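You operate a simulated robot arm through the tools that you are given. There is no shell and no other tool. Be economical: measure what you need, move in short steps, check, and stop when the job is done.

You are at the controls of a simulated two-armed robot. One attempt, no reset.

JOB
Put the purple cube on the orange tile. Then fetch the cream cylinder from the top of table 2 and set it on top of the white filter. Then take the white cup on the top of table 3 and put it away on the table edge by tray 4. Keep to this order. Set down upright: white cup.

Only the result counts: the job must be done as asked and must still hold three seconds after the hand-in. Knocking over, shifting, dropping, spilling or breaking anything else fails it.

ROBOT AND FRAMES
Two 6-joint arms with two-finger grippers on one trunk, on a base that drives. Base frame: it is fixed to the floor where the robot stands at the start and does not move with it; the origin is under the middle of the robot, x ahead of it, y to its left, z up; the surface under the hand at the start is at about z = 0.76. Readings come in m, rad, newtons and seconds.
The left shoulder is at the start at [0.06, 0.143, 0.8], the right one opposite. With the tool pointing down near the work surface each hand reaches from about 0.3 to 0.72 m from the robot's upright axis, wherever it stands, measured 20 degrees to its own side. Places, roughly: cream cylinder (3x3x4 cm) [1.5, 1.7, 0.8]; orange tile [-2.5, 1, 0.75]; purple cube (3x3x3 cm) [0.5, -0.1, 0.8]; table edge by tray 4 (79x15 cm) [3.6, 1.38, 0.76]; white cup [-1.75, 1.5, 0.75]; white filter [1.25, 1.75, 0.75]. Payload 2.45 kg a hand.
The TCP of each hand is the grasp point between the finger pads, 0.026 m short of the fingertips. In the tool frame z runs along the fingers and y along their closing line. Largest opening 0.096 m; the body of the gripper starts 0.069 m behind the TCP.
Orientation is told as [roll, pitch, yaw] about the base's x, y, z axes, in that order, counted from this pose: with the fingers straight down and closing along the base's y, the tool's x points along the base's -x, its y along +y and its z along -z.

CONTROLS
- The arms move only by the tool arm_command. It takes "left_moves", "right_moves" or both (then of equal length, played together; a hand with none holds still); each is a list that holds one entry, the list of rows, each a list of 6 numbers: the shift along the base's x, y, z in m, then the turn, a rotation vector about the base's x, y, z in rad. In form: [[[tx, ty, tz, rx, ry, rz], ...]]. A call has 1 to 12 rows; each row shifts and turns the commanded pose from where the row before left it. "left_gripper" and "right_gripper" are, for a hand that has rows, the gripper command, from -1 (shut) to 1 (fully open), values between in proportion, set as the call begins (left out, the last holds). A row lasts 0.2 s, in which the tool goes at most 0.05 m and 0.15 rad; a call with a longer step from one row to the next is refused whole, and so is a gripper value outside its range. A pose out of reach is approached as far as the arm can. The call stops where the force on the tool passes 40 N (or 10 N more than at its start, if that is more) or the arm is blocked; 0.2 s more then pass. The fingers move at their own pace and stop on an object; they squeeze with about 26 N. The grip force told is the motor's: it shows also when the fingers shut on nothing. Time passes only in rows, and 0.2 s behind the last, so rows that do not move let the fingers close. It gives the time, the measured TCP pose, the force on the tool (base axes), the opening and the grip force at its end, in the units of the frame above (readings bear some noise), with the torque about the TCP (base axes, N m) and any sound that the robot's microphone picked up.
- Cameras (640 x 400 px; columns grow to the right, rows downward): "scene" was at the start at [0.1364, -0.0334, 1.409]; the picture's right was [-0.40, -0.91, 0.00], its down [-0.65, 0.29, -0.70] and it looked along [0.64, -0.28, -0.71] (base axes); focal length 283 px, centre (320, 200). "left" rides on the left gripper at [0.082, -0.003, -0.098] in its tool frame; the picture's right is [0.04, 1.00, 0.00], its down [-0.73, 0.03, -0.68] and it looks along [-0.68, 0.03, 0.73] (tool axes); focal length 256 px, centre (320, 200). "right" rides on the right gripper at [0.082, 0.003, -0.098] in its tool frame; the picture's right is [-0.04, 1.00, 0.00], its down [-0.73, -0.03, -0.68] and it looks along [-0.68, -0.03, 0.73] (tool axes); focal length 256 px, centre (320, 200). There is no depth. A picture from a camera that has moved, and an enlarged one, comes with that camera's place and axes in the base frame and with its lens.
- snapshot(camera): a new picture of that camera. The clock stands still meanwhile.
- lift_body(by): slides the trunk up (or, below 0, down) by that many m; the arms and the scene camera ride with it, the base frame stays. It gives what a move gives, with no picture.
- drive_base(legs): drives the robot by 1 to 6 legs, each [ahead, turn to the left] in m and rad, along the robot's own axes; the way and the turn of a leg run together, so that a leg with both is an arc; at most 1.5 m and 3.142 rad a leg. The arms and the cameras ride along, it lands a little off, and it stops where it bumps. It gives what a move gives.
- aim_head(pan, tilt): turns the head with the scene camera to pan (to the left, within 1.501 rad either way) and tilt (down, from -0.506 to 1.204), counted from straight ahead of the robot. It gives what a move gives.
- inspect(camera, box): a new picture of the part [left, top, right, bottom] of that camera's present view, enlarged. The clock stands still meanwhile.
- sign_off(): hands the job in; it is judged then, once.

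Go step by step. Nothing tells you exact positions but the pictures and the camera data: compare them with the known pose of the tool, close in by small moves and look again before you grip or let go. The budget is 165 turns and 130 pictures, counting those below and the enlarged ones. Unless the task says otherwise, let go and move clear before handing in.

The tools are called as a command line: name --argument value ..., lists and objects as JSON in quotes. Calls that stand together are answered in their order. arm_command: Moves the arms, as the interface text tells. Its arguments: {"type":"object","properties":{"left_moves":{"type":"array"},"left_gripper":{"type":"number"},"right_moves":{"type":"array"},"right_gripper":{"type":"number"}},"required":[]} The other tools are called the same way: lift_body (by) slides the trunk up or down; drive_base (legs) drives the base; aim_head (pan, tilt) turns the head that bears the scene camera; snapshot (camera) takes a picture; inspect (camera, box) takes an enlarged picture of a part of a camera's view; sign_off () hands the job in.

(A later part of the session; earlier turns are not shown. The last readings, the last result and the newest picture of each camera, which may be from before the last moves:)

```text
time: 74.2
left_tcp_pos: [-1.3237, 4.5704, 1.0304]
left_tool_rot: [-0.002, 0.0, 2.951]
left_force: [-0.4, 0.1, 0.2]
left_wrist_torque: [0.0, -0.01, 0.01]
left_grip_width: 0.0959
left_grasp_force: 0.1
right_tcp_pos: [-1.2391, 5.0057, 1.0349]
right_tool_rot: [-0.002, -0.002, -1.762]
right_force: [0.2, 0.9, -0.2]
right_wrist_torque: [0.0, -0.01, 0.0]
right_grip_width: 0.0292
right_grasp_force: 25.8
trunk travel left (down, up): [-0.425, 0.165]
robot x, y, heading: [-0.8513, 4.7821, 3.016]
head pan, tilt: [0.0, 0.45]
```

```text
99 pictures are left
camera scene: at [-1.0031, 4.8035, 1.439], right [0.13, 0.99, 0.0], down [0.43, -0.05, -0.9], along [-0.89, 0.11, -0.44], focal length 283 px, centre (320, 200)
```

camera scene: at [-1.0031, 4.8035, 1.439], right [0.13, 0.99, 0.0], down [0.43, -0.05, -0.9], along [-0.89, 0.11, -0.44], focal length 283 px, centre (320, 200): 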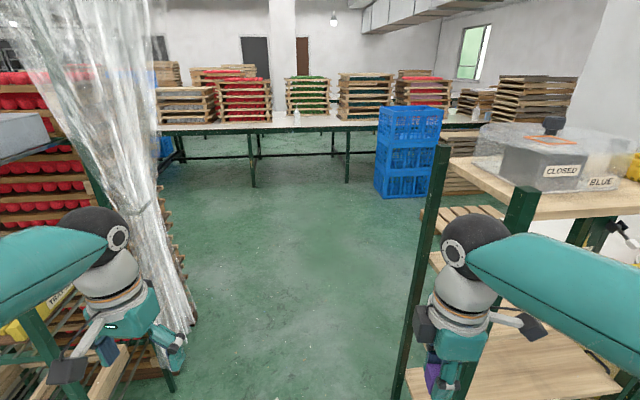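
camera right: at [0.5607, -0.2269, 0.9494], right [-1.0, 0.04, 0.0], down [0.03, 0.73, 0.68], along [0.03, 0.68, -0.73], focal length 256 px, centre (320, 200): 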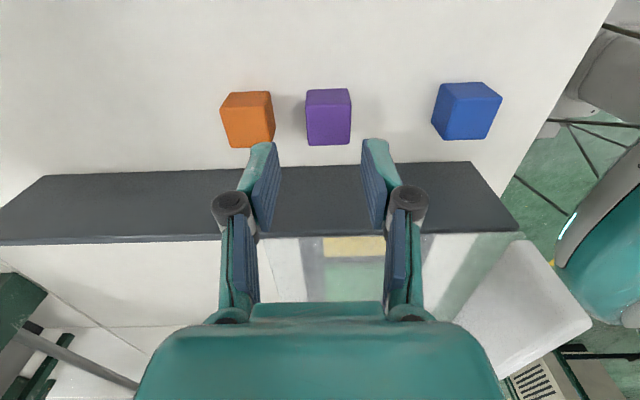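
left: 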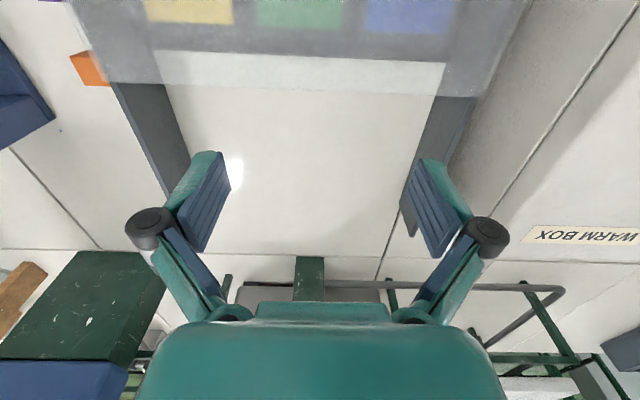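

The way through the gap looks clear: the curtain is at y ≈ 4.2 and the shelf at y ≥ 5.26. I'll move a little forward away from what blocked the turn, then steer to the middle.

drive_base --legs '[[0.15, 0], [0, 0.35], [0.25, 0], [0, -0.22]]'

snapshot --camera "scene"

aim_head --pan -1.3 --tilt 0.6

snapshot --camera "scene"

```text
time: 79.1
left_tcp_pos: [-1.6872, 4.4793, 1.0287]
left_tool_rot: [-0.002, 0.001, 3.074]
left_force: [0.0, 0.3, 0.1]
left_wrist_torque: [0.02, -0.01, -0.01]
left_grip_width: 0.0959
left_grasp_force: 0.1
right_tcp_pos: [-1.6582, 4.9227, 1.0355]
right_tool_rot: [0.002, 0.0, -1.638]
right_force: [-0.7, 0.4, -1.1]
right_wrist_torque: [0.03, -0.01, 0.02]
right_grip_width: 0.0296
right_grasp_force: 26.1
trunk travel left (down, up): [-0.425, 0.165]
robot x, y, heading: [-1.2435, 4.7417, 3.136]
head pan, tilt: [0.0, 0.45]
```

```text
98 pictures are left
camera scene: at [-1.3976, 4.7416, 1.439], right [0.0, 1.0, 0.0], down [0.44, 0.0, -0.9], along [-0.9, 0.0, -0.44], focal length 283 px, centre (320, 200)
```

scene: 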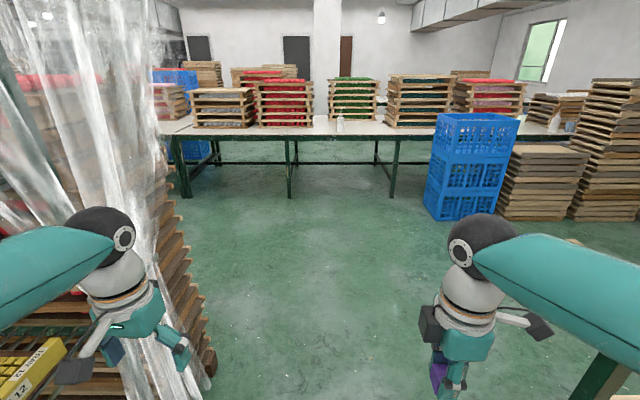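

```text
time: 80.5
left_tcp_pos: [-1.6852, 4.4789, 1.0305]
left_tool_rot: [-0.002, 0.0, 3.075]
left_force: [0.1, -0.1, -0.3]
left_wrist_torque: [0.05, 0.03, 0.01]
left_grip_width: 0.0961
left_grasp_force: 0.1
right_tcp_pos: [-1.6577, 4.9235, 1.0351]
right_tool_rot: [-0.001, 0.0, -1.637]
right_force: [0.2, -0.7, 0.0]
right_wrist_torque: [0.02, -0.04, 0.02]
right_grip_width: 0.0295
right_grasp_force: 25.7
trunk travel left (down, up): [-0.425, 0.165]
robot x, y, heading: [-1.2471, 4.7435, 3.139]
head pan, tilt: [-1.3, 0.6]
```

```text
97 pictures are left
camera scene: at [-1.3289, 4.8263, 1.4256], right [0.96, 0.27, 0.0], down [0.15, -0.54, -0.83], along [-0.22, 0.8, -0.56], focal length 283 px, centre (320, 200)
```

scene: 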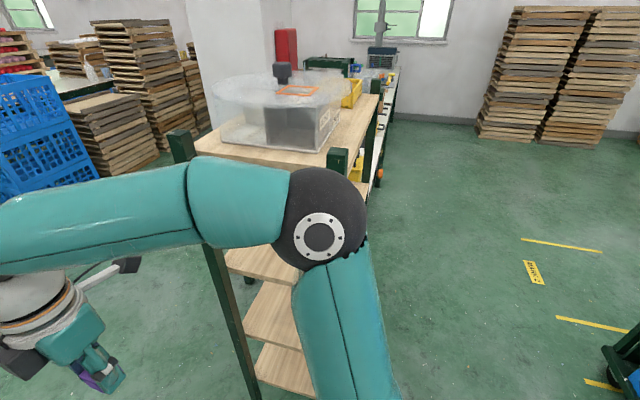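

I'm centred at y = 4.74, heading straight along -x, with about 0.1 m free at each elbow. I'll go through.

drive_base --legs '[[1.5, 0]]'

aim_head --pan 0.9 --tilt 0.4

snapshot --camera "scene"

```text
time: 88.2
left_tcp_pos: [-3.2087, 4.4896, 1.0304]
left_tool_rot: [-0.002, 0.0, 3.068]
left_force: [0.0, 0.2, 0.6]
left_wrist_torque: [0.03, -0.01, -0.01]
left_grip_width: 0.0962
left_grasp_force: 0.0
right_tcp_pos: [-3.1761, 4.9329, 1.0351]
right_tool_rot: [0.0, -0.002, -1.642]
right_force: [0.1, -0.9, -1.1]
right_wrist_torque: [-0.01, -0.02, 0.0]
right_grip_width: 0.0294
right_grasp_force: 26.4
trunk travel left (down, up): [-0.425, 0.165]
robot x, y, heading: [-2.7688, 4.7514, 3.132]
head pan, tilt: [-1.3, 0.6]
```

```text
time: 90.2
left_tcp_pos: [-3.2082, 4.4906, 1.0302]
left_tool_rot: [-0.001, 0.001, 3.068]
left_force: [-0.7, -0.3, -0.9]
left_wrist_torque: [0.01, -0.04, 0.02]
left_grip_width: 0.0959
left_grasp_force: 0.0
right_tcp_pos: [-3.1766, 4.9336, 1.0365]
right_tool_rot: [0.0, 0.0, -1.644]
right_force: [0.1, -0.6, -0.5]
right_wrist_torque: [-0.01, 0.02, -0.01]
right_grip_width: 0.0292
right_grasp_force: 25.8
trunk travel left (down, up): [-0.425, 0.165]
robot x, y, heading: [-2.7653, 4.7492, 3.133]
head pan, tilt: [0.901, 0.4]
```

```text
96 pictures are left
camera scene: at [-2.8836, 4.6775, 1.4437], right [-0.78, 0.63, 0.0], down [0.24, 0.3, -0.92], along [-0.58, -0.72, -0.39], focal length 283 px, centre (320, 200)
```

scene: 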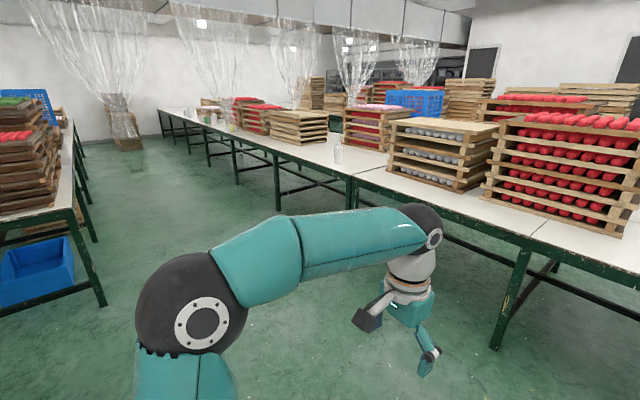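

The aisle behind table 3 is clear, between x -2.7 and -4.4. I'll drive down it to y ≈ 1.1.

drive_base --legs '[[0.7, 0], [0, 1.57], [1.5, 0], [1.5, 0], [0.6, 0]]'

aim_head --pan 0.6 --tilt 0.5

snapshot --camera "scene"

```text
time: 97.8
left_tcp_pos: [-3.3074, 4.2711, 1.0305]
left_tool_rot: [-0.003, -0.001, -1.827]
left_force: [-1.0, -0.3, -0.1]
left_wrist_torque: [0.0, 0.05, -0.01]
left_grip_width: 0.0962
left_grasp_force: 0.1
right_tcp_pos: [-3.7379, 4.3827, 1.0379]
right_tool_rot: [0.0, 0.002, -0.254]
right_force: [0.6, -0.3, 0.1]
right_wrist_torque: [0.06, 0.02, 0.0]
right_grip_width: 0.0294
right_grasp_force: 26.1
trunk travel left (down, up): [-0.425, 0.165]
robot x, y, heading: [-3.5353, 4.7678, -1.729]
head pan, tilt: [0.901, 0.4]
stopped in leg 2: the robot was blocked; the commanded pose is now the measured one
```

```text
time: 98.6
left_tcp_pos: [-3.3098, 4.2731, 1.0311]
left_tool_rot: [-0.002, -0.003, -1.828]
left_force: [-0.2, 0.0, -0.9]
left_wrist_torque: [0.0, 0.0, -0.02]
left_grip_width: 0.0961
left_grasp_force: 0.0
right_tcp_pos: [-3.7394, 4.384, 1.038]
right_tool_rot: [-0.002, -0.001, -0.254]
right_force: [0.5, 0.3, 0.9]
right_wrist_torque: [-0.03, -0.02, 0.0]
right_grip_width: 0.0294
right_grasp_force: 25.9
trunk travel left (down, up): [-0.425, 0.165]
robot x, y, heading: [-3.534, 4.766, -1.726]
head pan, tilt: [0.6, 0.499]
```

```text
95 pictures are left
camera scene: at [-3.504, 4.6237, 1.4346], right [-0.9, -0.43, 0.0], down [-0.2, 0.43, -0.88], along [0.38, -0.79, -0.48], focal length 283 px, centre (320, 200)
```

scene: 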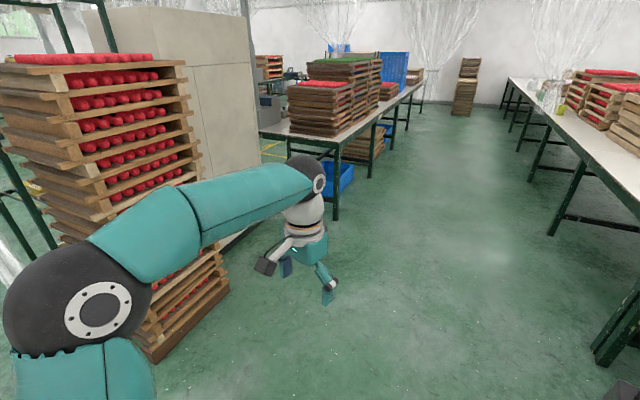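

The turn was stopped a little short again. I'll go ahead a bit and correct the heading on the way.

drive_base --legs '[[0.4, 0], [0, 0.22], [1.5, 0], [1.5, 0], [0.25, 0]]'

snapshot --camera "scene"

```text
time: 117.7
left_tcp_pos: [-3.0438, 0.7128, 1.0313]
left_tool_rot: [-0.002, 0.0, -1.587]
left_force: [0.3, -0.8, -0.5]
left_wrist_torque: [0.02, 0.0, -0.02]
left_grip_width: 0.0962
left_grasp_force: 0.0
right_tcp_pos: [-3.4878, 0.7208, 1.0351]
right_tool_rot: [0.001, 0.0, -0.014]
right_force: [0.6, -0.7, -0.3]
right_wrist_torque: [0.04, 0.0, -0.02]
right_grip_width: 0.0295
right_grasp_force: 25.9
trunk travel left (down, up): [-0.425, 0.165]
robot x, y, heading: [-3.3751, 1.14, -1.493]
head pan, tilt: [0.6, 0.499]
```

```text
94 pictures are left
camera scene: at [-3.3133, 1.0073, 1.4344], right [-0.78, -0.63, 0.0], down [-0.3, 0.37, -0.88], along [0.55, -0.68, -0.48], focal length 283 px, centre (320, 200)
```

scene: 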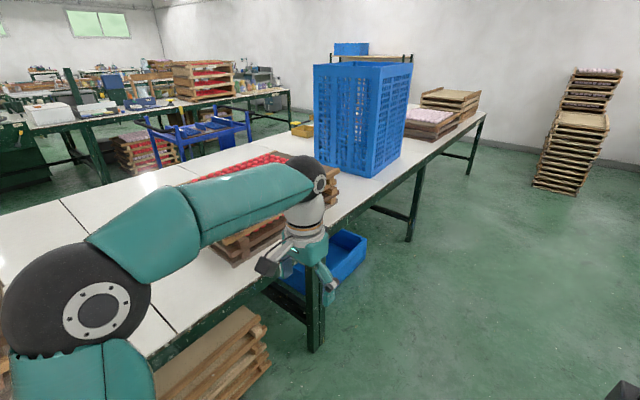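

I'm at (-3.38, 1.14) in the aisle. I'll turn to face table 3 from behind and look for the tile.

drive_base --legs '[[0, 1.49]]'

aim_head --pan 0.0 --tilt 0.7

snapshot --camera "scene"

```text
time: 121.6
left_tcp_pos: [-2.883, 1.3787, 1.0314]
left_tool_rot: [-0.003, 0.002, -0.225]
left_force: [-0.1, 0.7, -1.2]
left_wrist_torque: [0.03, 0.04, -0.02]
left_grip_width: 0.0959
left_grasp_force: 0.1
right_tcp_pos: [-2.9813, 0.9452, 1.0376]
right_tool_rot: [-0.001, 0.0, 1.347]
right_force: [1.0, 1.1, -0.9]
right_wrist_torque: [-0.01, 0.06, 0.03]
right_grip_width: 0.0293
right_grasp_force: 25.8
trunk travel left (down, up): [-0.425, 0.165]
robot x, y, heading: [-3.3774, 1.0877, -0.103]
head pan, tilt: [0.6, 0.499]
stopped in leg 1: the robot was blocked; the commanded pose is now the measured one
```

```text
time: 122.6
left_tcp_pos: [-2.8863, 1.3773, 1.0342]
left_tool_rot: [-0.001, -0.002, -0.223]
left_force: [0.6, -0.7, 0.3]
left_wrist_torque: [0.05, 0.01, 0.0]
left_grip_width: 0.096
left_grasp_force: 0.0
right_tcp_pos: [-2.9838, 0.9431, 1.0389]
right_tool_rot: [-0.001, 0.001, 1.347]
right_force: [0.6, -0.2, -0.2]
right_wrist_torque: [-0.02, -0.02, -0.04]
right_grip_width: 0.0298
right_grasp_force: 25.9
trunk travel left (down, up): [-0.425, 0.165]
robot x, y, heading: [-3.3805, 1.0875, -0.098]
head pan, tilt: [0.0, 0.7]
```

```text
93 pictures are left
camera scene: at [-3.2334, 1.0727, 1.4169], right [-0.1, -0.99, 0.0], down [-0.64, 0.06, -0.76], along [0.76, -0.08, -0.64], focal length 283 px, centre (320, 200)
```

scene: 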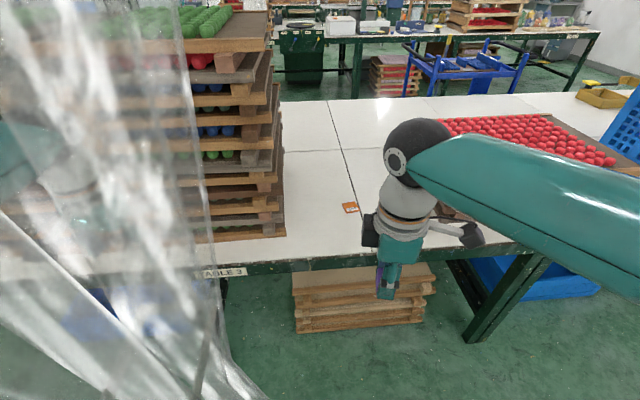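

The tile is at [-2.508, 0.890]. A curtain and a tall pallet stack (from y 1.12, x -2.61) are on my left, so I'll draw the left hand back before moving closer.

arm_command --left_moves '[[[-0.03, -0.012, 0, 0, 0, 0], [-0.03, -0.012, 0, 0, 0, 0], [-0.03, -0.012, 0, 0, 0, 0], [-0.03, -0.012, 0, 0, 0, 0], [-0.03, -0.012, 0, 0, 0, 0], [-0.03, -0.012, 0, 0, 0, 0]]]'

aim_head --pan 0.9 --tilt 0.5

snapshot --camera "scene"

```text
time: 124.0
left_tcp_pos: [-3.0663, 1.3047, 1.0327]
left_tool_rot: [-0.002, -0.002, -0.225]
left_force: [-0.3, 0.1, 0.3]
left_wrist_torque: [0.0, 0.01, -0.01]
left_grip_width: 0.0961
left_grasp_force: 0.0
right_tcp_pos: [-2.9826, 0.9438, 1.0387]
right_tool_rot: [-0.002, 0.0, 1.348]
right_force: [-1.2, -0.3, -0.1]
right_wrist_torque: [0.02, 0.01, 0.03]
right_grip_width: 0.0292
right_grasp_force: 26.0
trunk travel left (down, up): [-0.425, 0.165]
robot x, y, heading: [-3.3824, 1.089, -0.102]
head pan, tilt: [0.0, 0.7]
```

```text
time: 125.2
left_tcp_pos: [-3.0659, 1.3042, 1.0337]
left_tool_rot: [-0.002, -0.001, -0.225]
left_force: [0.8, 0.6, -0.1]
left_wrist_torque: [0.0, 0.0, 0.01]
left_grip_width: 0.0961
left_grasp_force: 0.1
right_tcp_pos: [-2.983, 0.9429, 1.0386]
right_tool_rot: [-0.001, 0.002, 1.347]
right_force: [-0.6, 0.3, -0.5]
right_wrist_torque: [-0.05, -0.01, -0.01]
right_grip_width: 0.0295
right_grasp_force: 25.7
trunk travel left (down, up): [-0.425, 0.165]
robot x, y, heading: [-3.3774, 1.0903, -0.099]
head pan, tilt: [0.901, 0.499]
```

```text
92 pictures are left
camera scene: at [-3.2547, 1.1463, 1.4346], right [0.72, -0.7, 0.0], down [-0.33, -0.34, -0.88], along [0.61, 0.63, -0.48], focal length 283 px, centre (320, 200)
```

scene: 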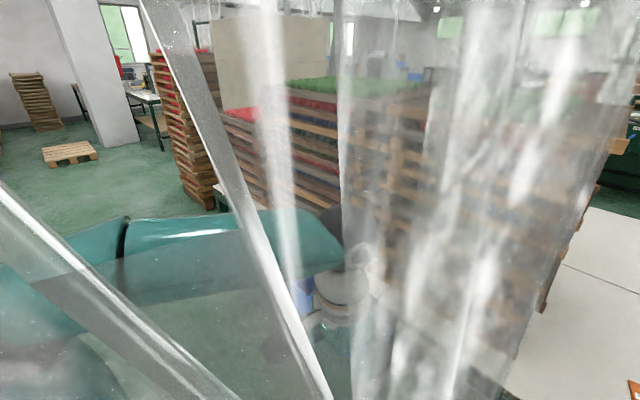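

I'll move 0.27 m closer to the tile.

drive_base --legs '[[0.27, 0]]'

aim_head --pan -0.1 --tilt 0.9

snapshot --camera "scene"

snapshot --camera "right"

```text
time: 127.1
left_tcp_pos: [-2.7955, 1.2777, 1.0323]
left_tool_rot: [-0.003, 0.0, -0.222]
left_force: [0.6, 0.2, 0.6]
left_wrist_torque: [0.02, 0.03, 0.02]
left_grip_width: 0.0963
left_grasp_force: 0.2
right_tcp_pos: [-2.7137, 0.9162, 1.0392]
right_tool_rot: [-0.003, 0.0, 1.348]
right_force: [0.0, 0.5, -0.7]
right_wrist_torque: [0.0, 0.06, -0.02]
right_grip_width: 0.0294
right_grasp_force: 25.8
trunk travel left (down, up): [-0.425, 0.165]
robot x, y, heading: [-3.11, 1.0598, -0.099]
head pan, tilt: [0.901, 0.499]
```

```text
time: 128.4
left_tcp_pos: [-2.7964, 1.2776, 1.0333]
left_tool_rot: [-0.002, -0.002, -0.224]
left_force: [-0.2, 0.2, -0.4]
left_wrist_torque: [0.0, 0.0, -0.03]
left_grip_width: 0.0961
left_grasp_force: 0.1
right_tcp_pos: [-2.714, 0.9168, 1.0401]
right_tool_rot: [-0.002, -0.001, 1.348]
right_force: [0.1, 1.1, -0.4]
right_wrist_torque: [0.01, 0.01, -0.01]
right_grip_width: 0.0291
right_grasp_force: 26.1
trunk travel left (down, up): [-0.425, 0.165]
robot x, y, heading: [-3.1072, 1.0608, -0.098]
head pan, tilt: [-0.099, 0.901]
```

```text
91 pictures are left
camera scene: at [-2.9754, 1.0391, 1.4008], right [-0.2, -0.98, 0.0], down [-0.77, 0.15, -0.62], along [0.61, -0.12, -0.78], focal length 283 px, centre (320, 200)
```

scene: 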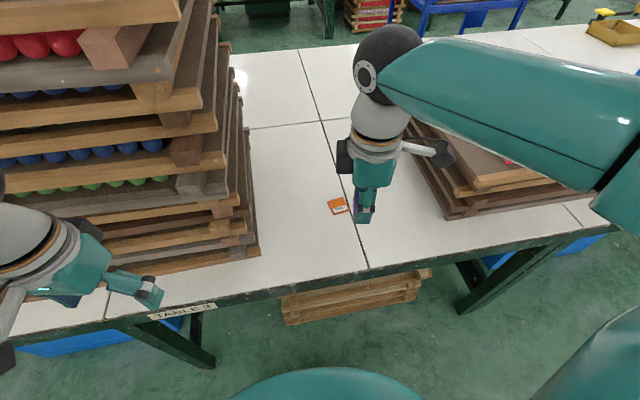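

```text
90 pictures are left
camera right: at [-2.7356, 0.8383, 1.1384], right [-0.97, 0.26, 0.0], down [0.19, 0.71, 0.68], along [0.18, 0.66, -0.73], focal length 256 px, centre (320, 200)
```

right: 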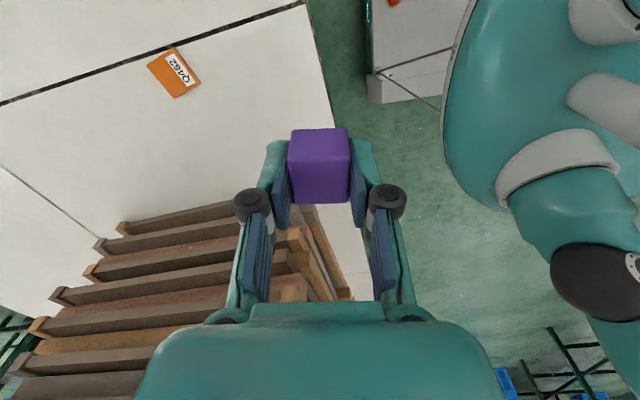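

The tile is at [-2.509, 0.894] from both cameras. I'll carry the cube above it and look again.

arm_command --right_moves '[[[0.041, -0.0045, 0, 0, 0, 0], [0.041, -0.0045, 0, 0, 0, 0], [0.041, -0.0045, 0, 0, 0, 0], [0.041, -0.0045, 0, 0, 0, 0], [0.041, -0.0045, 0, 0, 0, 0], [0, 0, -0.04, 0, 0, 0], [0, 0, -0.04, 0, 0, 0], [0, 0, -0.04, 0, 0, 0], [0, 0, -0.04, 0, 0, 0], [0, 0, -0.02, 0, 0, 0], [0, 0, 0, 0, 0, 0]]]'

snapshot --camera "right"

inspect --camera "scene" --box '[260, 140, 420, 240]'

```text
time: 130.8
left_tcp_pos: [-2.7968, 1.2772, 1.0335]
left_tool_rot: [-0.001, -0.001, -0.224]
left_force: [-0.4, -0.1, 0.3]
left_wrist_torque: [0.01, 0.0, -0.03]
left_grip_width: 0.0961
left_grasp_force: 0.1
right_tcp_pos: [-2.5262, 0.8955, 0.8517]
right_tool_rot: [-0.002, 0.001, 1.348]
right_force: [0.1, -0.6, 0.4]
right_wrist_torque: [0.02, 0.02, -0.01]
right_grip_width: 0.0294
right_grasp_force: 25.4
right hand out of reach, approached as far as the arm can: row 5
trunk travel left (down, up): [-0.425, 0.165]
robot x, y, heading: [-3.1089, 1.0587, -0.099]
head pan, tilt: [-0.099, 0.901]
```

```text
89 pictures are left
camera right: at [-2.5478, 0.8167, 0.95], right [-0.97, 0.26, 0.0], down [0.19, 0.71, 0.68], along [0.18, 0.66, -0.73], focal length 256 px, centre (320, 200)
```

right: 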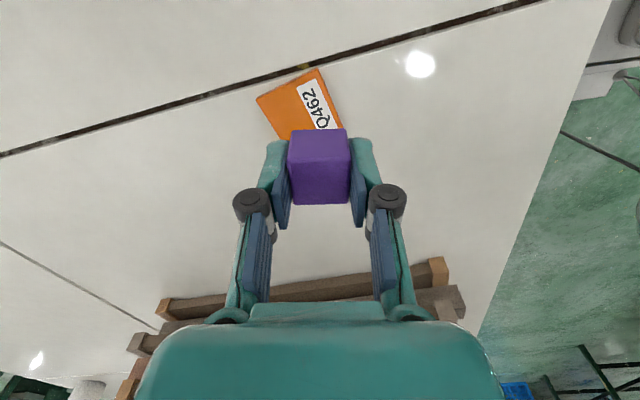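

```text
4.00 times, centred on (340, 190) of scene
camera zoom: at [-2.9752, 1.039, 1.4007], right [-0.2, -0.98, 0.0], down [-0.77, 0.16, -0.62], along [0.61, -0.12, -0.78], focal length 1134 px, centre (240, 240)
```

zoom: 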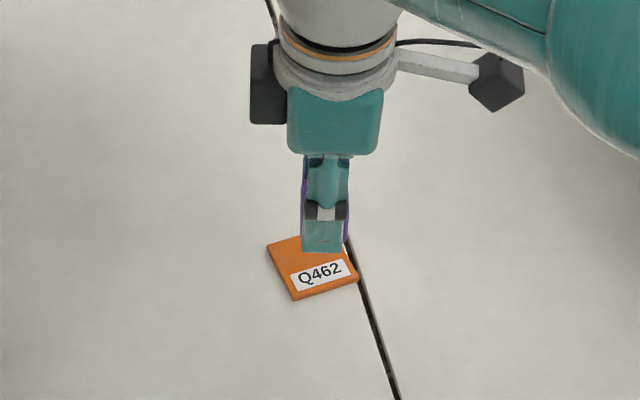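

The cube has to move 1.7 cm further in x and 0.4 cm in -y to be over the tile's centre at [-2.510, 0.892]. I'll do that and lower a little.

arm_command --right_moves '[[[0.009, -0.002, -0.01, 0, 0, 0], [0.008, -0.002, -0.01, 0, 0, 0], [0, 0, 0, 0, 0, 0]]]'

inspect --camera "right" --box '[200, 60, 440, 210]'

inspect --camera "scene" --box '[290, 160, 386, 220]'

```text
time: 131.6
left_tcp_pos: [-2.7957, 1.2783, 1.0334]
left_tool_rot: [-0.002, -0.004, -0.224]
left_force: [0.1, 0.1, -0.2]
left_wrist_torque: [0.03, 0.02, 0.0]
left_grip_width: 0.0958
left_grasp_force: 0.2
right_tcp_pos: [-2.51, 0.89, 0.8315]
right_tool_rot: [-0.003, -0.001, 1.347]
right_force: [-0.2, -0.1, -0.5]
right_wrist_torque: [-0.01, 0.02, 0.01]
right_grip_width: 0.0294
right_grasp_force: 25.8
trunk travel left (down, up): [-0.425, 0.165]
robot x, y, heading: [-3.1104, 1.0582, -0.101]
head pan, tilt: [-0.099, 0.901]
```

```text
2.67 times, centred on (320, 135) of right
camera zoom: at [-2.53, 0.8125, 0.9298], right [-0.97, 0.26, 0.0], down [0.19, 0.71, 0.68], along [0.18, 0.66, -0.73], focal length 683 px, centre (320, 373)
```

zoom: 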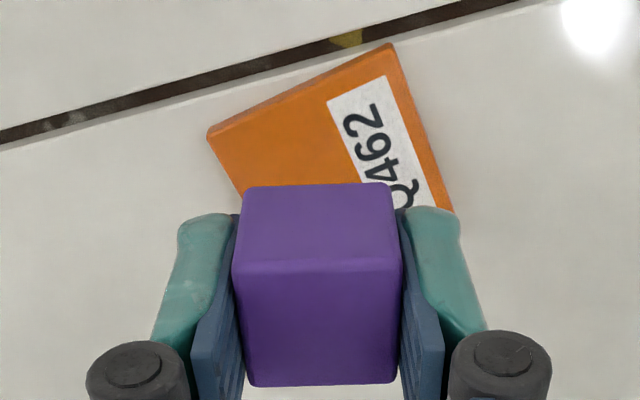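

```text
6.67 times, centred on (338, 190) of scene
camera zoom: at [-2.9752, 1.039, 1.4007], right [-0.2, -0.98, 0.0], down [-0.77, 0.16, -0.62], along [0.61, -0.12, -0.78], focal length 1889 px, centre (200, 267)
```

zoom: 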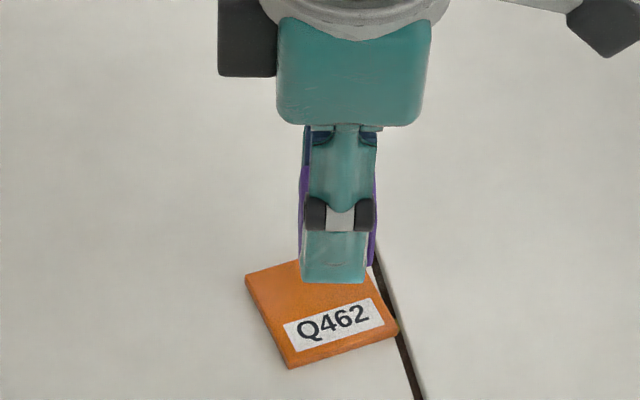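

The tile is about 5 cm square, centred at (-2.512, 0.894), and the cube is within 4 mm of it. I'll lower towards contact.

arm_command --right_moves '[[[-0.001, 0.003, -0.012, 0, 0, 0], [0, 0, -0.012, 0, 0, 0], [0, 0, -0.004, 0, 0, 0], [0, 0, -0.003, 0, 0, 0], [0, 0, 0, 0, 0, 0]]]'

inspect --camera "right" --box '[200, 60, 440, 210]'

inspect --camera "scene" --box '[290, 160, 386, 220]'

```text
time: 132.8
left_tcp_pos: [-2.7961, 1.2772, 1.0333]
left_tool_rot: [-0.001, -0.002, -0.226]
left_force: [0.9, 0.6, 0.5]
left_wrist_torque: [-0.01, 0.0, 0.01]
left_grip_width: 0.0958
left_grasp_force: 0.0
right_tcp_pos: [-2.5111, 0.8937, 0.7994]
right_tool_rot: [-0.004, 0.001, 1.348]
right_force: [-0.2, -0.2, -0.2]
right_wrist_torque: [0.02, -0.02, -0.01]
right_grip_width: 0.0293
right_grasp_force: 26.0
trunk travel left (down, up): [-0.425, 0.165]
robot x, y, heading: [-3.1079, 1.0616, -0.097]
head pan, tilt: [-0.099, 0.901]
```

```text
2.67 times, centred on (320, 135) of right
camera zoom: at [-2.5317, 0.8161, 0.8987], right [-0.97, 0.26, 0.0], down [0.19, 0.71, 0.68], along [0.18, 0.66, -0.73], focal length 683 px, centre (320, 373)
```

zoom: 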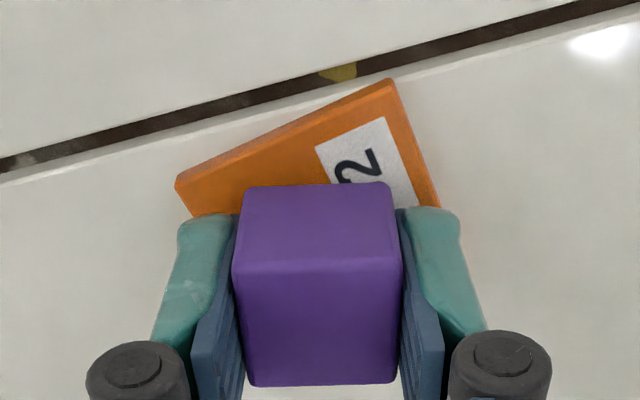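

```text
6.67 times, centred on (338, 190) of scene
camera zoom: at [-2.9751, 1.039, 1.4007], right [-0.2, -0.98, 0.0], down [-0.77, 0.16, -0.62], along [0.61, -0.12, -0.78], focal length 1889 px, centre (200, 267)
```

zoom: 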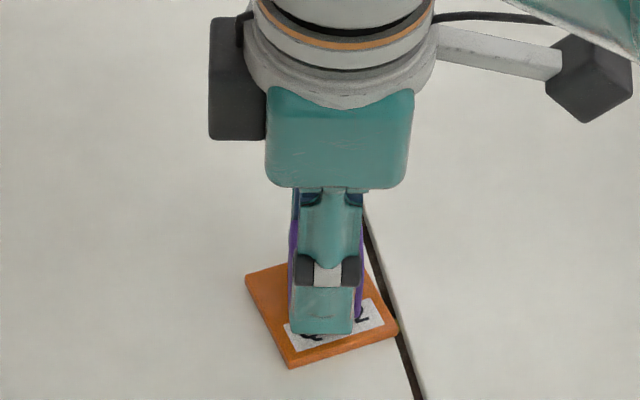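

Not in contact yet. I'll lower in 2 mm steps.

arm_command --right_moves '[[[0, 0, -0.002, 0, 0, 0], [0, 0, -0.002, 0, 0, 0], [0, 0, 0, 0, 0, 0]]]'

arm_command --right_moves '[[[0, 0, -0.002, 0, 0, 0], [0, 0, 0, 0, 0, 0]]]'

arm_command --right_moves '[[[0, 0, -0.002, 0, 0, 0], [0, 0, 0, 0, 0, 0]]]'

inspect --camera "right" --box '[200, 60, 440, 210]'

```text
time: 133.6
left_tcp_pos: [-2.7952, 1.2781, 1.0337]
left_tool_rot: [-0.002, 0.0, -0.224]
left_force: [-0.2, -0.3, 0.3]
left_wrist_torque: [0.02, 0.03, 0.01]
left_grip_width: 0.096
left_grasp_force: 0.2
right_tcp_pos: [-2.5104, 0.8944, 0.7956]
right_tool_rot: [-0.002, -0.001, 1.348]
right_force: [0.1, -0.6, -0.3]
right_wrist_torque: [-0.02, 0.0, 0.0]
right_grip_width: 0.0295
right_grasp_force: 25.7
trunk travel left (down, up): [-0.425, 0.165]
robot x, y, heading: [-3.1141, 1.0631, -0.098]
head pan, tilt: [-0.099, 0.901]
```

```text
time: 134.2
left_tcp_pos: [-2.7981, 1.2781, 1.0326]
left_tool_rot: [-0.003, -0.001, -0.223]
left_force: [0.4, 0.4, 0.2]
left_wrist_torque: [0.03, -0.03, 0.02]
left_grip_width: 0.096
left_grasp_force: 0.1
right_tcp_pos: [-2.5113, 0.8946, 0.7946]
right_tool_rot: [-0.002, 0.001, 1.349]
right_force: [-0.2, 0.2, 6.4]
right_wrist_torque: [0.01, 0.07, 0.01]
right_grip_width: 0.0293
right_grasp_force: 25.7
trunk travel left (down, up): [-0.425, 0.165]
robot x, y, heading: [-3.107, 1.0638, -0.098]
head pan, tilt: [-0.099, 0.901]
```

```text
time: 134.8
left_tcp_pos: [-2.7986, 1.2788, 1.0329]
left_tool_rot: [-0.002, -0.003, -0.221]
left_force: [0.0, 0.1, 0.0]
left_wrist_torque: [-0.03, 0.0, -0.02]
left_grip_width: 0.096
left_grasp_force: 0.0
right_tcp_pos: [-2.5099, 0.8949, 0.7942]
right_tool_rot: [-0.008, -0.001, 1.347]
right_force: [1.3, 1.2, 20.3]
right_wrist_torque: [0.01, 0.0, -0.03]
right_grip_width: 0.0297
right_grasp_force: 25.9
trunk travel left (down, up): [-0.425, 0.165]
robot x, y, heading: [-3.1114, 1.0607, -0.1]
head pan, tilt: [-0.099, 0.901]
```

```text
2.67 times, centred on (320, 135) of right
camera zoom: at [-2.5325, 0.8163, 0.8935], right [-0.97, 0.26, -0.01], down [0.19, 0.71, 0.68], along [0.18, 0.66, -0.73], focal length 683 px, centre (320, 373)
```

zoom: 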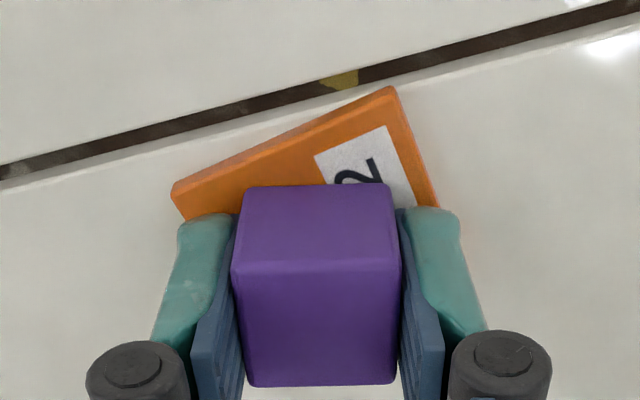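

The cube is in contact with the tile (20 N). I'll ease off 3 mm, let go and rise.

arm_command --right_moves '[[[0, 0, 0.002, 0, 0, 0], [0, 0, 0.001, 0, 0, 0], [0, 0, 0, 0, 0, 0]]]'

arm_command --right_moves '[[[0, 0, 0, 0, 0, 0], [0, 0, 0, 0, 0, 0], [0, 0, 0, 0, 0, 0], [0, 0, 0.01, 0, 0, 0], [0, 0, 0.03, 0, 0, 0], [0, 0, 0.04, 0, 0, 0], [0, 0, 0.04, 0, 0, 0], [0, 0, 0, 0, 0, 0]]]' --right_gripper 0.3

inspect --camera "right" --box '[200, 40, 440, 190]'

inspect --camera "scene" --box '[290, 160, 386, 220]'

```text
time: 135.6
left_tcp_pos: [-2.7975, 1.2779, 1.0331]
left_tool_rot: [0.0, -0.001, -0.224]
left_force: [0.4, 0.2, -0.3]
left_wrist_torque: [-0.01, -0.03, 0.0]
left_grip_width: 0.0958
left_grasp_force: 0.0
right_tcp_pos: [-2.5116, 0.8937, 0.7933]
right_tool_rot: [-0.001, -0.001, 1.348]
right_force: [1.5, -0.2, 6.2]
right_wrist_torque: [0.01, -0.11, -0.02]
right_grip_width: 0.0295
right_grasp_force: 25.6
trunk travel left (down, up): [-0.425, 0.165]
robot x, y, heading: [-3.1112, 1.0621, -0.096]
head pan, tilt: [-0.099, 0.901]
```

```text
time: 137.4
left_tcp_pos: [-2.7954, 1.2788, 1.0323]
left_tool_rot: [-0.001, 0.0, -0.224]
left_force: [0.2, 0.9, -0.8]
left_wrist_torque: [0.02, 0.05, 0.02]
left_grip_width: 0.096
left_grasp_force: 0.1
right_tcp_pos: [-2.5102, 0.8943, 0.9135]
right_tool_rot: [-0.002, -0.001, 1.347]
right_force: [1.0, -1.2, 1.1]
right_wrist_torque: [-0.04, 0.02, 0.01]
right_grip_width: 0.0623
right_grasp_force: 0.1
trunk travel left (down, up): [-0.425, 0.165]
robot x, y, heading: [-3.1103, 1.0605, -0.103]
head pan, tilt: [-0.099, 0.901]
```

```text
2.67 times, centred on (320, 115) of right
camera zoom: at [-2.531, 0.8169, 1.0126], right [-0.97, 0.26, 0.0], down [0.19, 0.71, 0.68], along [0.18, 0.66, -0.73], focal length 683 px, centre (320, 427)
```

zoom: 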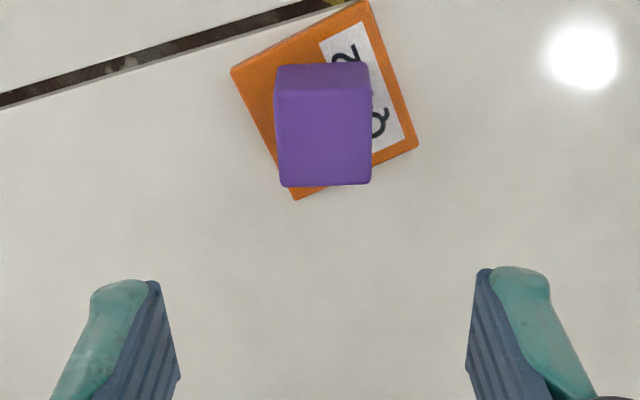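

```text
6.67 times, centred on (338, 190) of scene
camera zoom: at [-2.9749, 1.039, 1.4007], right [-0.2, -0.98, 0.0], down [-0.77, 0.16, -0.62], along [0.61, -0.12, -0.78], focal length 1889 px, centre (200, 267)
```

zoom: 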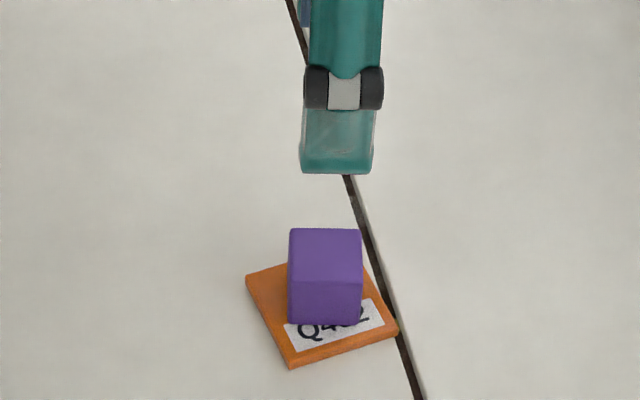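

The purple cube is standing on the orange tile. I'll draw the right hand back and up, then return the way I came.

arm_command --right_moves '[[[0, 0, 0.04, 0, 0, 0], [0, 0, 0.04, 0, 0, 0], [0, 0, 0.03, 0, 0, 0], [-0.03, 0.0, 0, 0, 0, -0.14], [-0.03, 0.0, 0, 0, 0, -0.14], [-0.03, 0.0, 0, 0, 0, -0.14], [-0.03, 0.0, 0, 0, 0, -0.14], [-0.03, 0.0, 0, 0, 0, -0.14], [-0.03, 0.0, 0, 0, 0, -0.14], [-0.03, 0.0, 0, 0, 0, -0.14], [-0.03, 0.0, 0, 0, 0, -0.14], [-0.03, 0.0, 0, 0, 0, -0.14]]]'

drive_base --legs '[[-0.35, 0], [0, 1.62]]'

inspect --camera "scene" --box '[0, 0, 640, 400]'

```text
time: 140.0
left_tcp_pos: [-2.797, 1.2775, 1.0338]
left_tool_rot: [-0.002, -0.003, -0.223]
left_force: [0.0, -0.3, -0.7]
left_wrist_torque: [-0.01, -0.02, -0.01]
left_grip_width: 0.0962
left_grasp_force: 0.1
right_tcp_pos: [-2.7963, 0.8959, 1.0187]
right_tool_rot: [-0.005, 0.0, 0.084]
right_force: [-0.2, -0.4, 0.0]
right_wrist_torque: [-0.01, -0.02, -0.01]
right_grip_width: 0.0626
right_grasp_force: 0.1
right hand out of reach, approached as far as the arm can: row 3
trunk travel left (down, up): [-0.425, 0.165]
robot x, y, heading: [-3.1127, 1.0624, -0.1]
head pan, tilt: [-0.099, 0.901]
```

```text
time: 146.1
left_tcp_pos: [-3.6481, 1.433, 1.0332]
left_tool_rot: [-0.004, -0.002, 1.255]
left_force: [0.0, -0.4, 0.0]
left_wrist_torque: [-0.02, -0.01, -0.01]
left_grip_width: 0.0961
left_grasp_force: 0.1
right_tcp_pos: [-3.2667, 1.3999, 1.0194]
right_tool_rot: [-0.003, 0.0, 1.565]
right_force: [0.2, 0.0, -0.6]
right_wrist_torque: [-0.03, 0.01, -0.04]
right_grip_width: 0.0623
right_grasp_force: 0.0
trunk travel left (down, up): [-0.425, 0.165]
robot x, y, heading: [-3.4283, 1.0903, 1.379]
head pan, tilt: [-0.099, 0.901]
stopped in leg 2: the robot was blocked; the commanded pose is now the measured one
```

```text
1.00 times, centred on (320, 200) of scene (not enlarged: the box is as wide or as high as the picture)
camera zoom: at [-3.3946, 1.2237, 1.4007], right [0.96, -0.29, 0.0], down [-0.23, -0.75, -0.62], along [0.18, 0.59, -0.78], focal length 283 px, centre (320, 200)
```

zoom: 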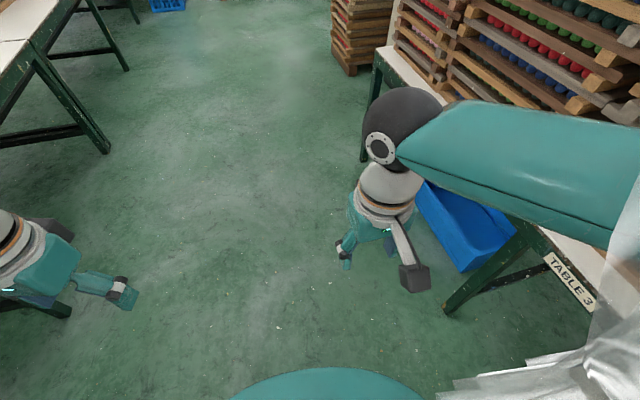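

The way ahead up the aisle is clear. I'll correct the heading and drive back to the gap.

drive_base --legs '[[0.3, 0], [0, 0.25], [1.5, 0], [1.4, 0]]'

aim_head --pan -0.4 --tilt 0.5

snapshot --camera "scene"

```text
time: 163.0
left_tcp_pos: [-3.8875, 4.5525, 1.0339]
left_tool_rot: [-0.001, -0.002, 1.537]
left_force: [0.2, -0.1, -0.7]
left_wrist_torque: [-0.01, 0.0, 0.02]
left_grip_width: 0.096
left_grasp_force: 0.1
right_tcp_pos: [-3.5123, 4.6264, 1.0195]
right_tool_rot: [-0.004, 0.001, 1.849]
right_force: [-0.5, 0.9, -0.5]
right_wrist_torque: [-0.01, 0.02, -0.03]
right_grip_width: 0.0625
right_grasp_force: 0.0
trunk travel left (down, up): [-0.425, 0.165]
robot x, y, heading: [-3.5798, 4.2851, 1.659]
head pan, tilt: [-0.099, 0.901]
```

```text
time: 163.8
left_tcp_pos: [-3.8887, 4.5522, 1.0343]
left_tool_rot: [-0.003, -0.002, 1.538]
left_force: [0.3, -0.4, -0.1]
left_wrist_torque: [0.01, 0.0, 0.0]
left_grip_width: 0.0959
left_grasp_force: 0.1
right_tcp_pos: [-3.5124, 4.6268, 1.0206]
right_tool_rot: [-0.002, 0.001, 1.85]
right_force: [0.3, 1.4, -0.6]
right_wrist_torque: [0.02, 0.01, 0.01]
right_grip_width: 0.0624
right_grasp_force: 0.0
trunk travel left (down, up): [-0.425, 0.165]
robot x, y, heading: [-3.5771, 4.2877, 1.661]
head pan, tilt: [-0.4, 0.499]
```

```text
79 pictures are left
camera scene: at [-3.5576, 4.4328, 1.4346], right [0.95, -0.3, 0.0], down [-0.14, -0.46, -0.88], along [0.26, 0.84, -0.48], focal length 283 px, centre (320, 200)
```

scene: 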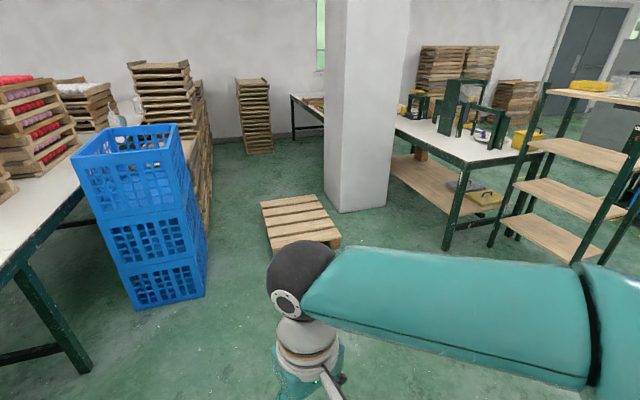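

I'll turn towards the gap and line up at y ≈ 4.74 heading +x.

drive_base --legs '[[0.2, 0], [0, -1.2], [0.55, 0], [0, -0.46]]'

```text
time: 173.1
left_tcp_pos: [-2.8262, 5.0295, 1.0344]
left_tool_rot: [-0.002, -0.002, -0.102]
left_force: [0.1, -0.5, 0.3]
left_wrist_torque: [-0.01, 0.04, 0.03]
left_grip_width: 0.0959
left_grasp_force: 0.1
right_tcp_pos: [-2.7782, 4.6494, 1.0196]
right_tool_rot: [-0.001, 0.0, 0.213]
right_force: [0.5, -0.5, -0.5]
right_wrist_torque: [-0.03, 0.02, 0.0]
right_grip_width: 0.0623
right_grasp_force: 0.1
trunk travel left (down, up): [-0.425, 0.165]
robot x, y, heading: [-3.1164, 4.7601, 0.031]
head pan, tilt: [-0.4, 0.499]
```

drive_base --legs '[[0, -0.04], [1.1, 0], [1.1, 0]]'

aim_head --pan -0.7 --tilt 0.4

snapshot --camera "scene"

```text
time: 184.5
left_tcp_pos: [-0.6184, 4.9785, 1.0354]
left_tool_rot: [-0.002, -0.002, -0.138]
left_force: [0.7, 0.1, -0.4]
left_wrist_torque: [-0.01, -0.01, -0.01]
left_grip_width: 0.0958
left_grasp_force: 0.1
right_tcp_pos: [-0.5829, 4.5964, 1.0207]
right_tool_rot: [-0.003, 0.0, 0.175]
right_force: [0.5, -0.2, -0.3]
right_wrist_torque: [0.01, 0.0, 0.0]
right_grip_width: 0.0626
right_grasp_force: 0.1
trunk travel left (down, up): [-0.425, 0.165]
robot x, y, heading: [-0.9112, 4.7189, -0.006]
head pan, tilt: [-0.4, 0.499]
```

```text
time: 185.3
left_tcp_pos: [-0.6178, 4.9778, 1.035]
left_tool_rot: [-0.001, -0.001, -0.138]
left_force: [-1.1, -0.2, -0.2]
left_wrist_torque: [-0.01, 0.01, 0.01]
left_grip_width: 0.0959
left_grasp_force: 0.1
right_tcp_pos: [-0.5839, 4.5967, 1.02]
right_tool_rot: [-0.003, 0.0, 0.175]
right_force: [-0.3, 0.1, -0.4]
right_wrist_torque: [-0.03, 0.0, 0.02]
right_grip_width: 0.0626
right_grasp_force: 0.1
trunk travel left (down, up): [-0.425, 0.165]
robot x, y, heading: [-0.9135, 4.7187, -0.007]
head pan, tilt: [-0.7, 0.4]
```

```text
78 pictures are left
camera scene: at [-0.7818, 4.6579, 1.4437], right [-0.65, -0.76, 0.0], down [-0.3, 0.25, -0.92], along [0.7, -0.6, -0.39], focal length 283 px, centre (320, 200)
```

scene: 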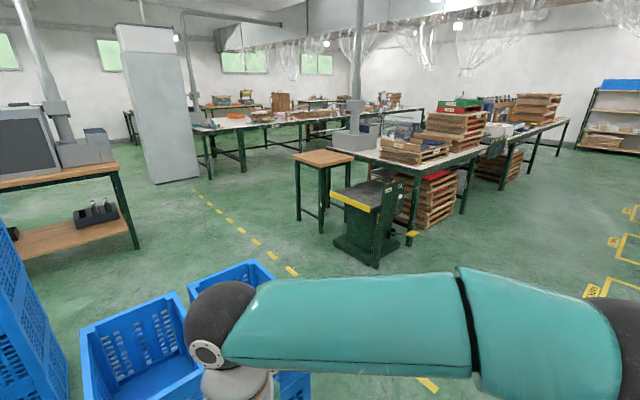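

I can see table 2 with table 1 behind it, and the yellow dashed lane leads to the aisle between them. I'll go round the blue crates, along y ≈ 3.6, into that aisle.

drive_base --legs '[[0, -1.57], [1.1, 0], [0, 1.57]]'

aim_head --pan 0.0 --tilt 0.5

snapshot --camera "scene"

```text
time: 189.5
left_tcp_pos: [-0.6285, 4.4432, 1.0351]
left_tool_rot: [-0.002, -0.001, -1.617]
left_force: [-1.3, 0.3, 0.2]
left_wrist_torque: [0.02, 0.02, 0.02]
left_grip_width: 0.0957
left_grasp_force: 0.0
right_tcp_pos: [-1.0068, 4.3734, 1.0213]
right_tool_rot: [-0.001, 0.001, -1.304]
right_force: [-0.7, 0.8, -0.5]
right_wrist_torque: [-0.04, -0.03, 0.01]
right_grip_width: 0.0623
right_grasp_force: 0.0
trunk travel left (down, up): [-0.425, 0.165]
robot x, y, heading: [-0.8831, 4.719, -1.494]
head pan, tilt: [-0.7, 0.4]
stopped in leg 1: the robot was blocked; the commanded pose is now the measured one
```

```text
time: 190.6
left_tcp_pos: [-0.6284, 4.4435, 1.037]
left_tool_rot: [-0.001, -0.001, -1.616]
left_force: [0.0, 0.3, 0.1]
left_wrist_torque: [-0.03, 0.0, 0.0]
left_grip_width: 0.096
left_grasp_force: 0.1
right_tcp_pos: [-1.0055, 4.3726, 1.0214]
right_tool_rot: [-0.005, -0.001, -1.304]
right_force: [-0.6, -0.5, 0.1]
right_wrist_torque: [0.02, 0.02, -0.02]
right_grip_width: 0.0626
right_grasp_force: 0.0
trunk travel left (down, up): [-0.425, 0.165]
robot x, y, heading: [-0.8822, 4.7172, -1.491]
head pan, tilt: [0.0, 0.499]
```

```text
77 pictures are left
camera scene: at [-0.8654, 4.5666, 1.4346], right [-1.0, -0.08, 0.0], down [-0.04, 0.48, -0.88], along [0.07, -0.88, -0.48], focal length 283 px, centre (320, 200)
```

scene: 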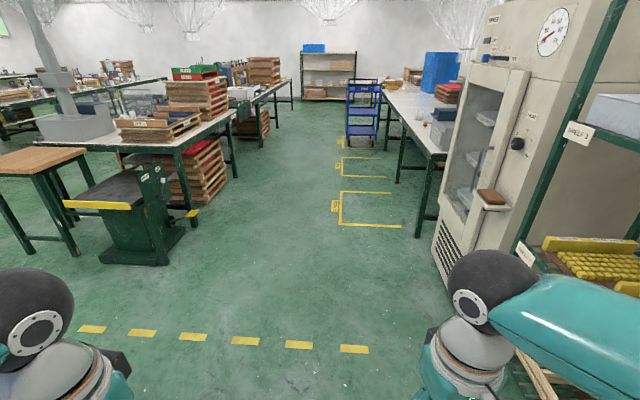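

drive_base --legs '[[1.15, 0], [0, 1.49]]'

snapshot --camera "scene"

```text
time: 200.1
left_tcp_pos: [-0.4608, 3.7828, 1.0361]
left_tool_rot: [-0.002, -0.003, -0.213]
left_force: [-0.4, 0.3, 0.6]
left_wrist_torque: [-0.02, 0.01, -0.01]
left_grip_width: 0.0959
left_grasp_force: 0.0
right_tcp_pos: [-0.4536, 3.3979, 1.0223]
right_tool_rot: [-0.003, 0.002, 0.1]
right_force: [-0.6, 0.0, 0.2]
right_wrist_torque: [-0.04, 0.02, 0.0]
right_grip_width: 0.0625
right_grasp_force: 0.0
trunk travel left (down, up): [-0.425, 0.165]
robot x, y, heading: [-0.7783, 3.5472, -0.087]
head pan, tilt: [0.0, 0.499]
stopped in leg 2: the robot was blocked; the commanded pose is now the measured one
```

```text
76 pictures are left
camera scene: at [-0.6243, 3.534, 1.4346], right [-0.09, -1.0, 0.0], down [-0.48, 0.04, -0.88], along [0.87, -0.08, -0.48], focal length 283 px, centre (320, 200)
```

scene: 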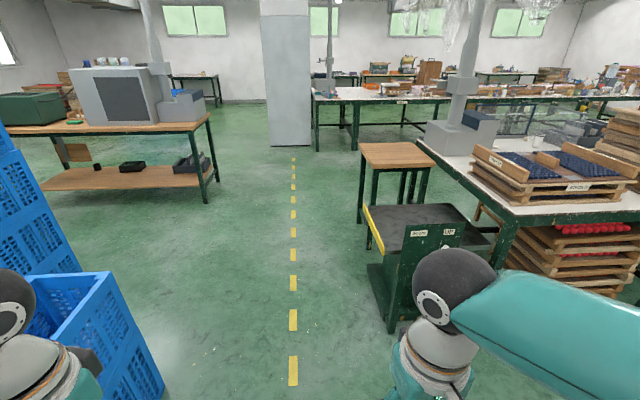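

The lane between the crates (y ≥ 4.2) and the stand (y ≤ 3.05) is clear. I'll drive along it to x ≈ 2.5.

drive_base --legs '[[0, 0.11], [1.5, 0], [1.5, 0], [0.35, 0]]'

aim_head --pan -1.2 --tilt 0.4

snapshot --camera "scene"

```text
time: 217.3
left_tcp_pos: [2.8637, 3.864, 1.0365]
left_tool_rot: [-0.003, -0.001, -0.121]
left_force: [0.4, 0.6, -0.4]
left_wrist_torque: [-0.02, 0.0, 0.01]
left_grip_width: 0.0962
left_grasp_force: 0.0
right_tcp_pos: [2.904, 3.4833, 1.0227]
right_tool_rot: [-0.003, 0.001, 0.192]
right_force: [0.1, -0.3, -0.4]
right_wrist_torque: [0.0, 0.0, -0.01]
right_grip_width: 0.0624
right_grasp_force: 0.0
trunk travel left (down, up): [-0.425, 0.165]
robot x, y, heading: [2.5693, 3.6019, -0.003]
head pan, tilt: [0.0, 0.499]
```

```text
time: 218.7
left_tcp_pos: [2.8625, 3.8643, 1.0375]
left_tool_rot: [-0.001, -0.003, -0.119]
left_force: [0.7, 0.2, -0.3]
left_wrist_torque: [-0.01, 0.03, 0.0]
left_grip_width: 0.0961
left_grasp_force: 0.1
right_tcp_pos: [2.9031, 3.4818, 1.0237]
right_tool_rot: [-0.003, 0.0, 0.193]
right_force: [0.8, -0.8, 0.0]
right_wrist_torque: [-0.01, 0.01, 0.0]
right_grip_width: 0.0623
right_grasp_force: 0.0
trunk travel left (down, up): [-0.425, 0.165]
robot x, y, heading: [2.5695, 3.603, -0.0]
head pan, tilt: [-1.201, 0.4]
```

```text
75 pictures are left
camera scene: at [2.6636, 3.5165, 1.4438], right [-0.93, -0.36, 0.0], down [-0.14, 0.36, -0.92], along [0.34, -0.86, -0.39], focal length 283 px, centre (320, 200)
```

scene: 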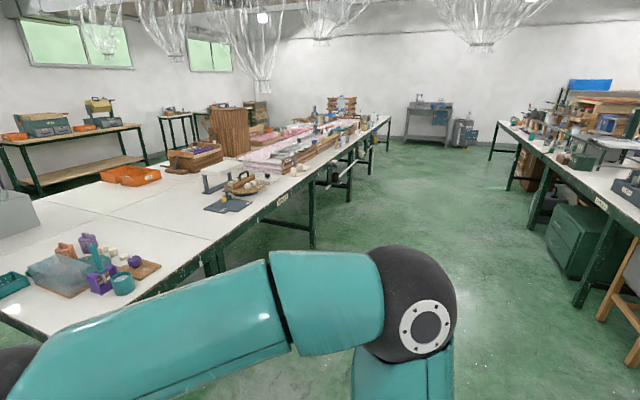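

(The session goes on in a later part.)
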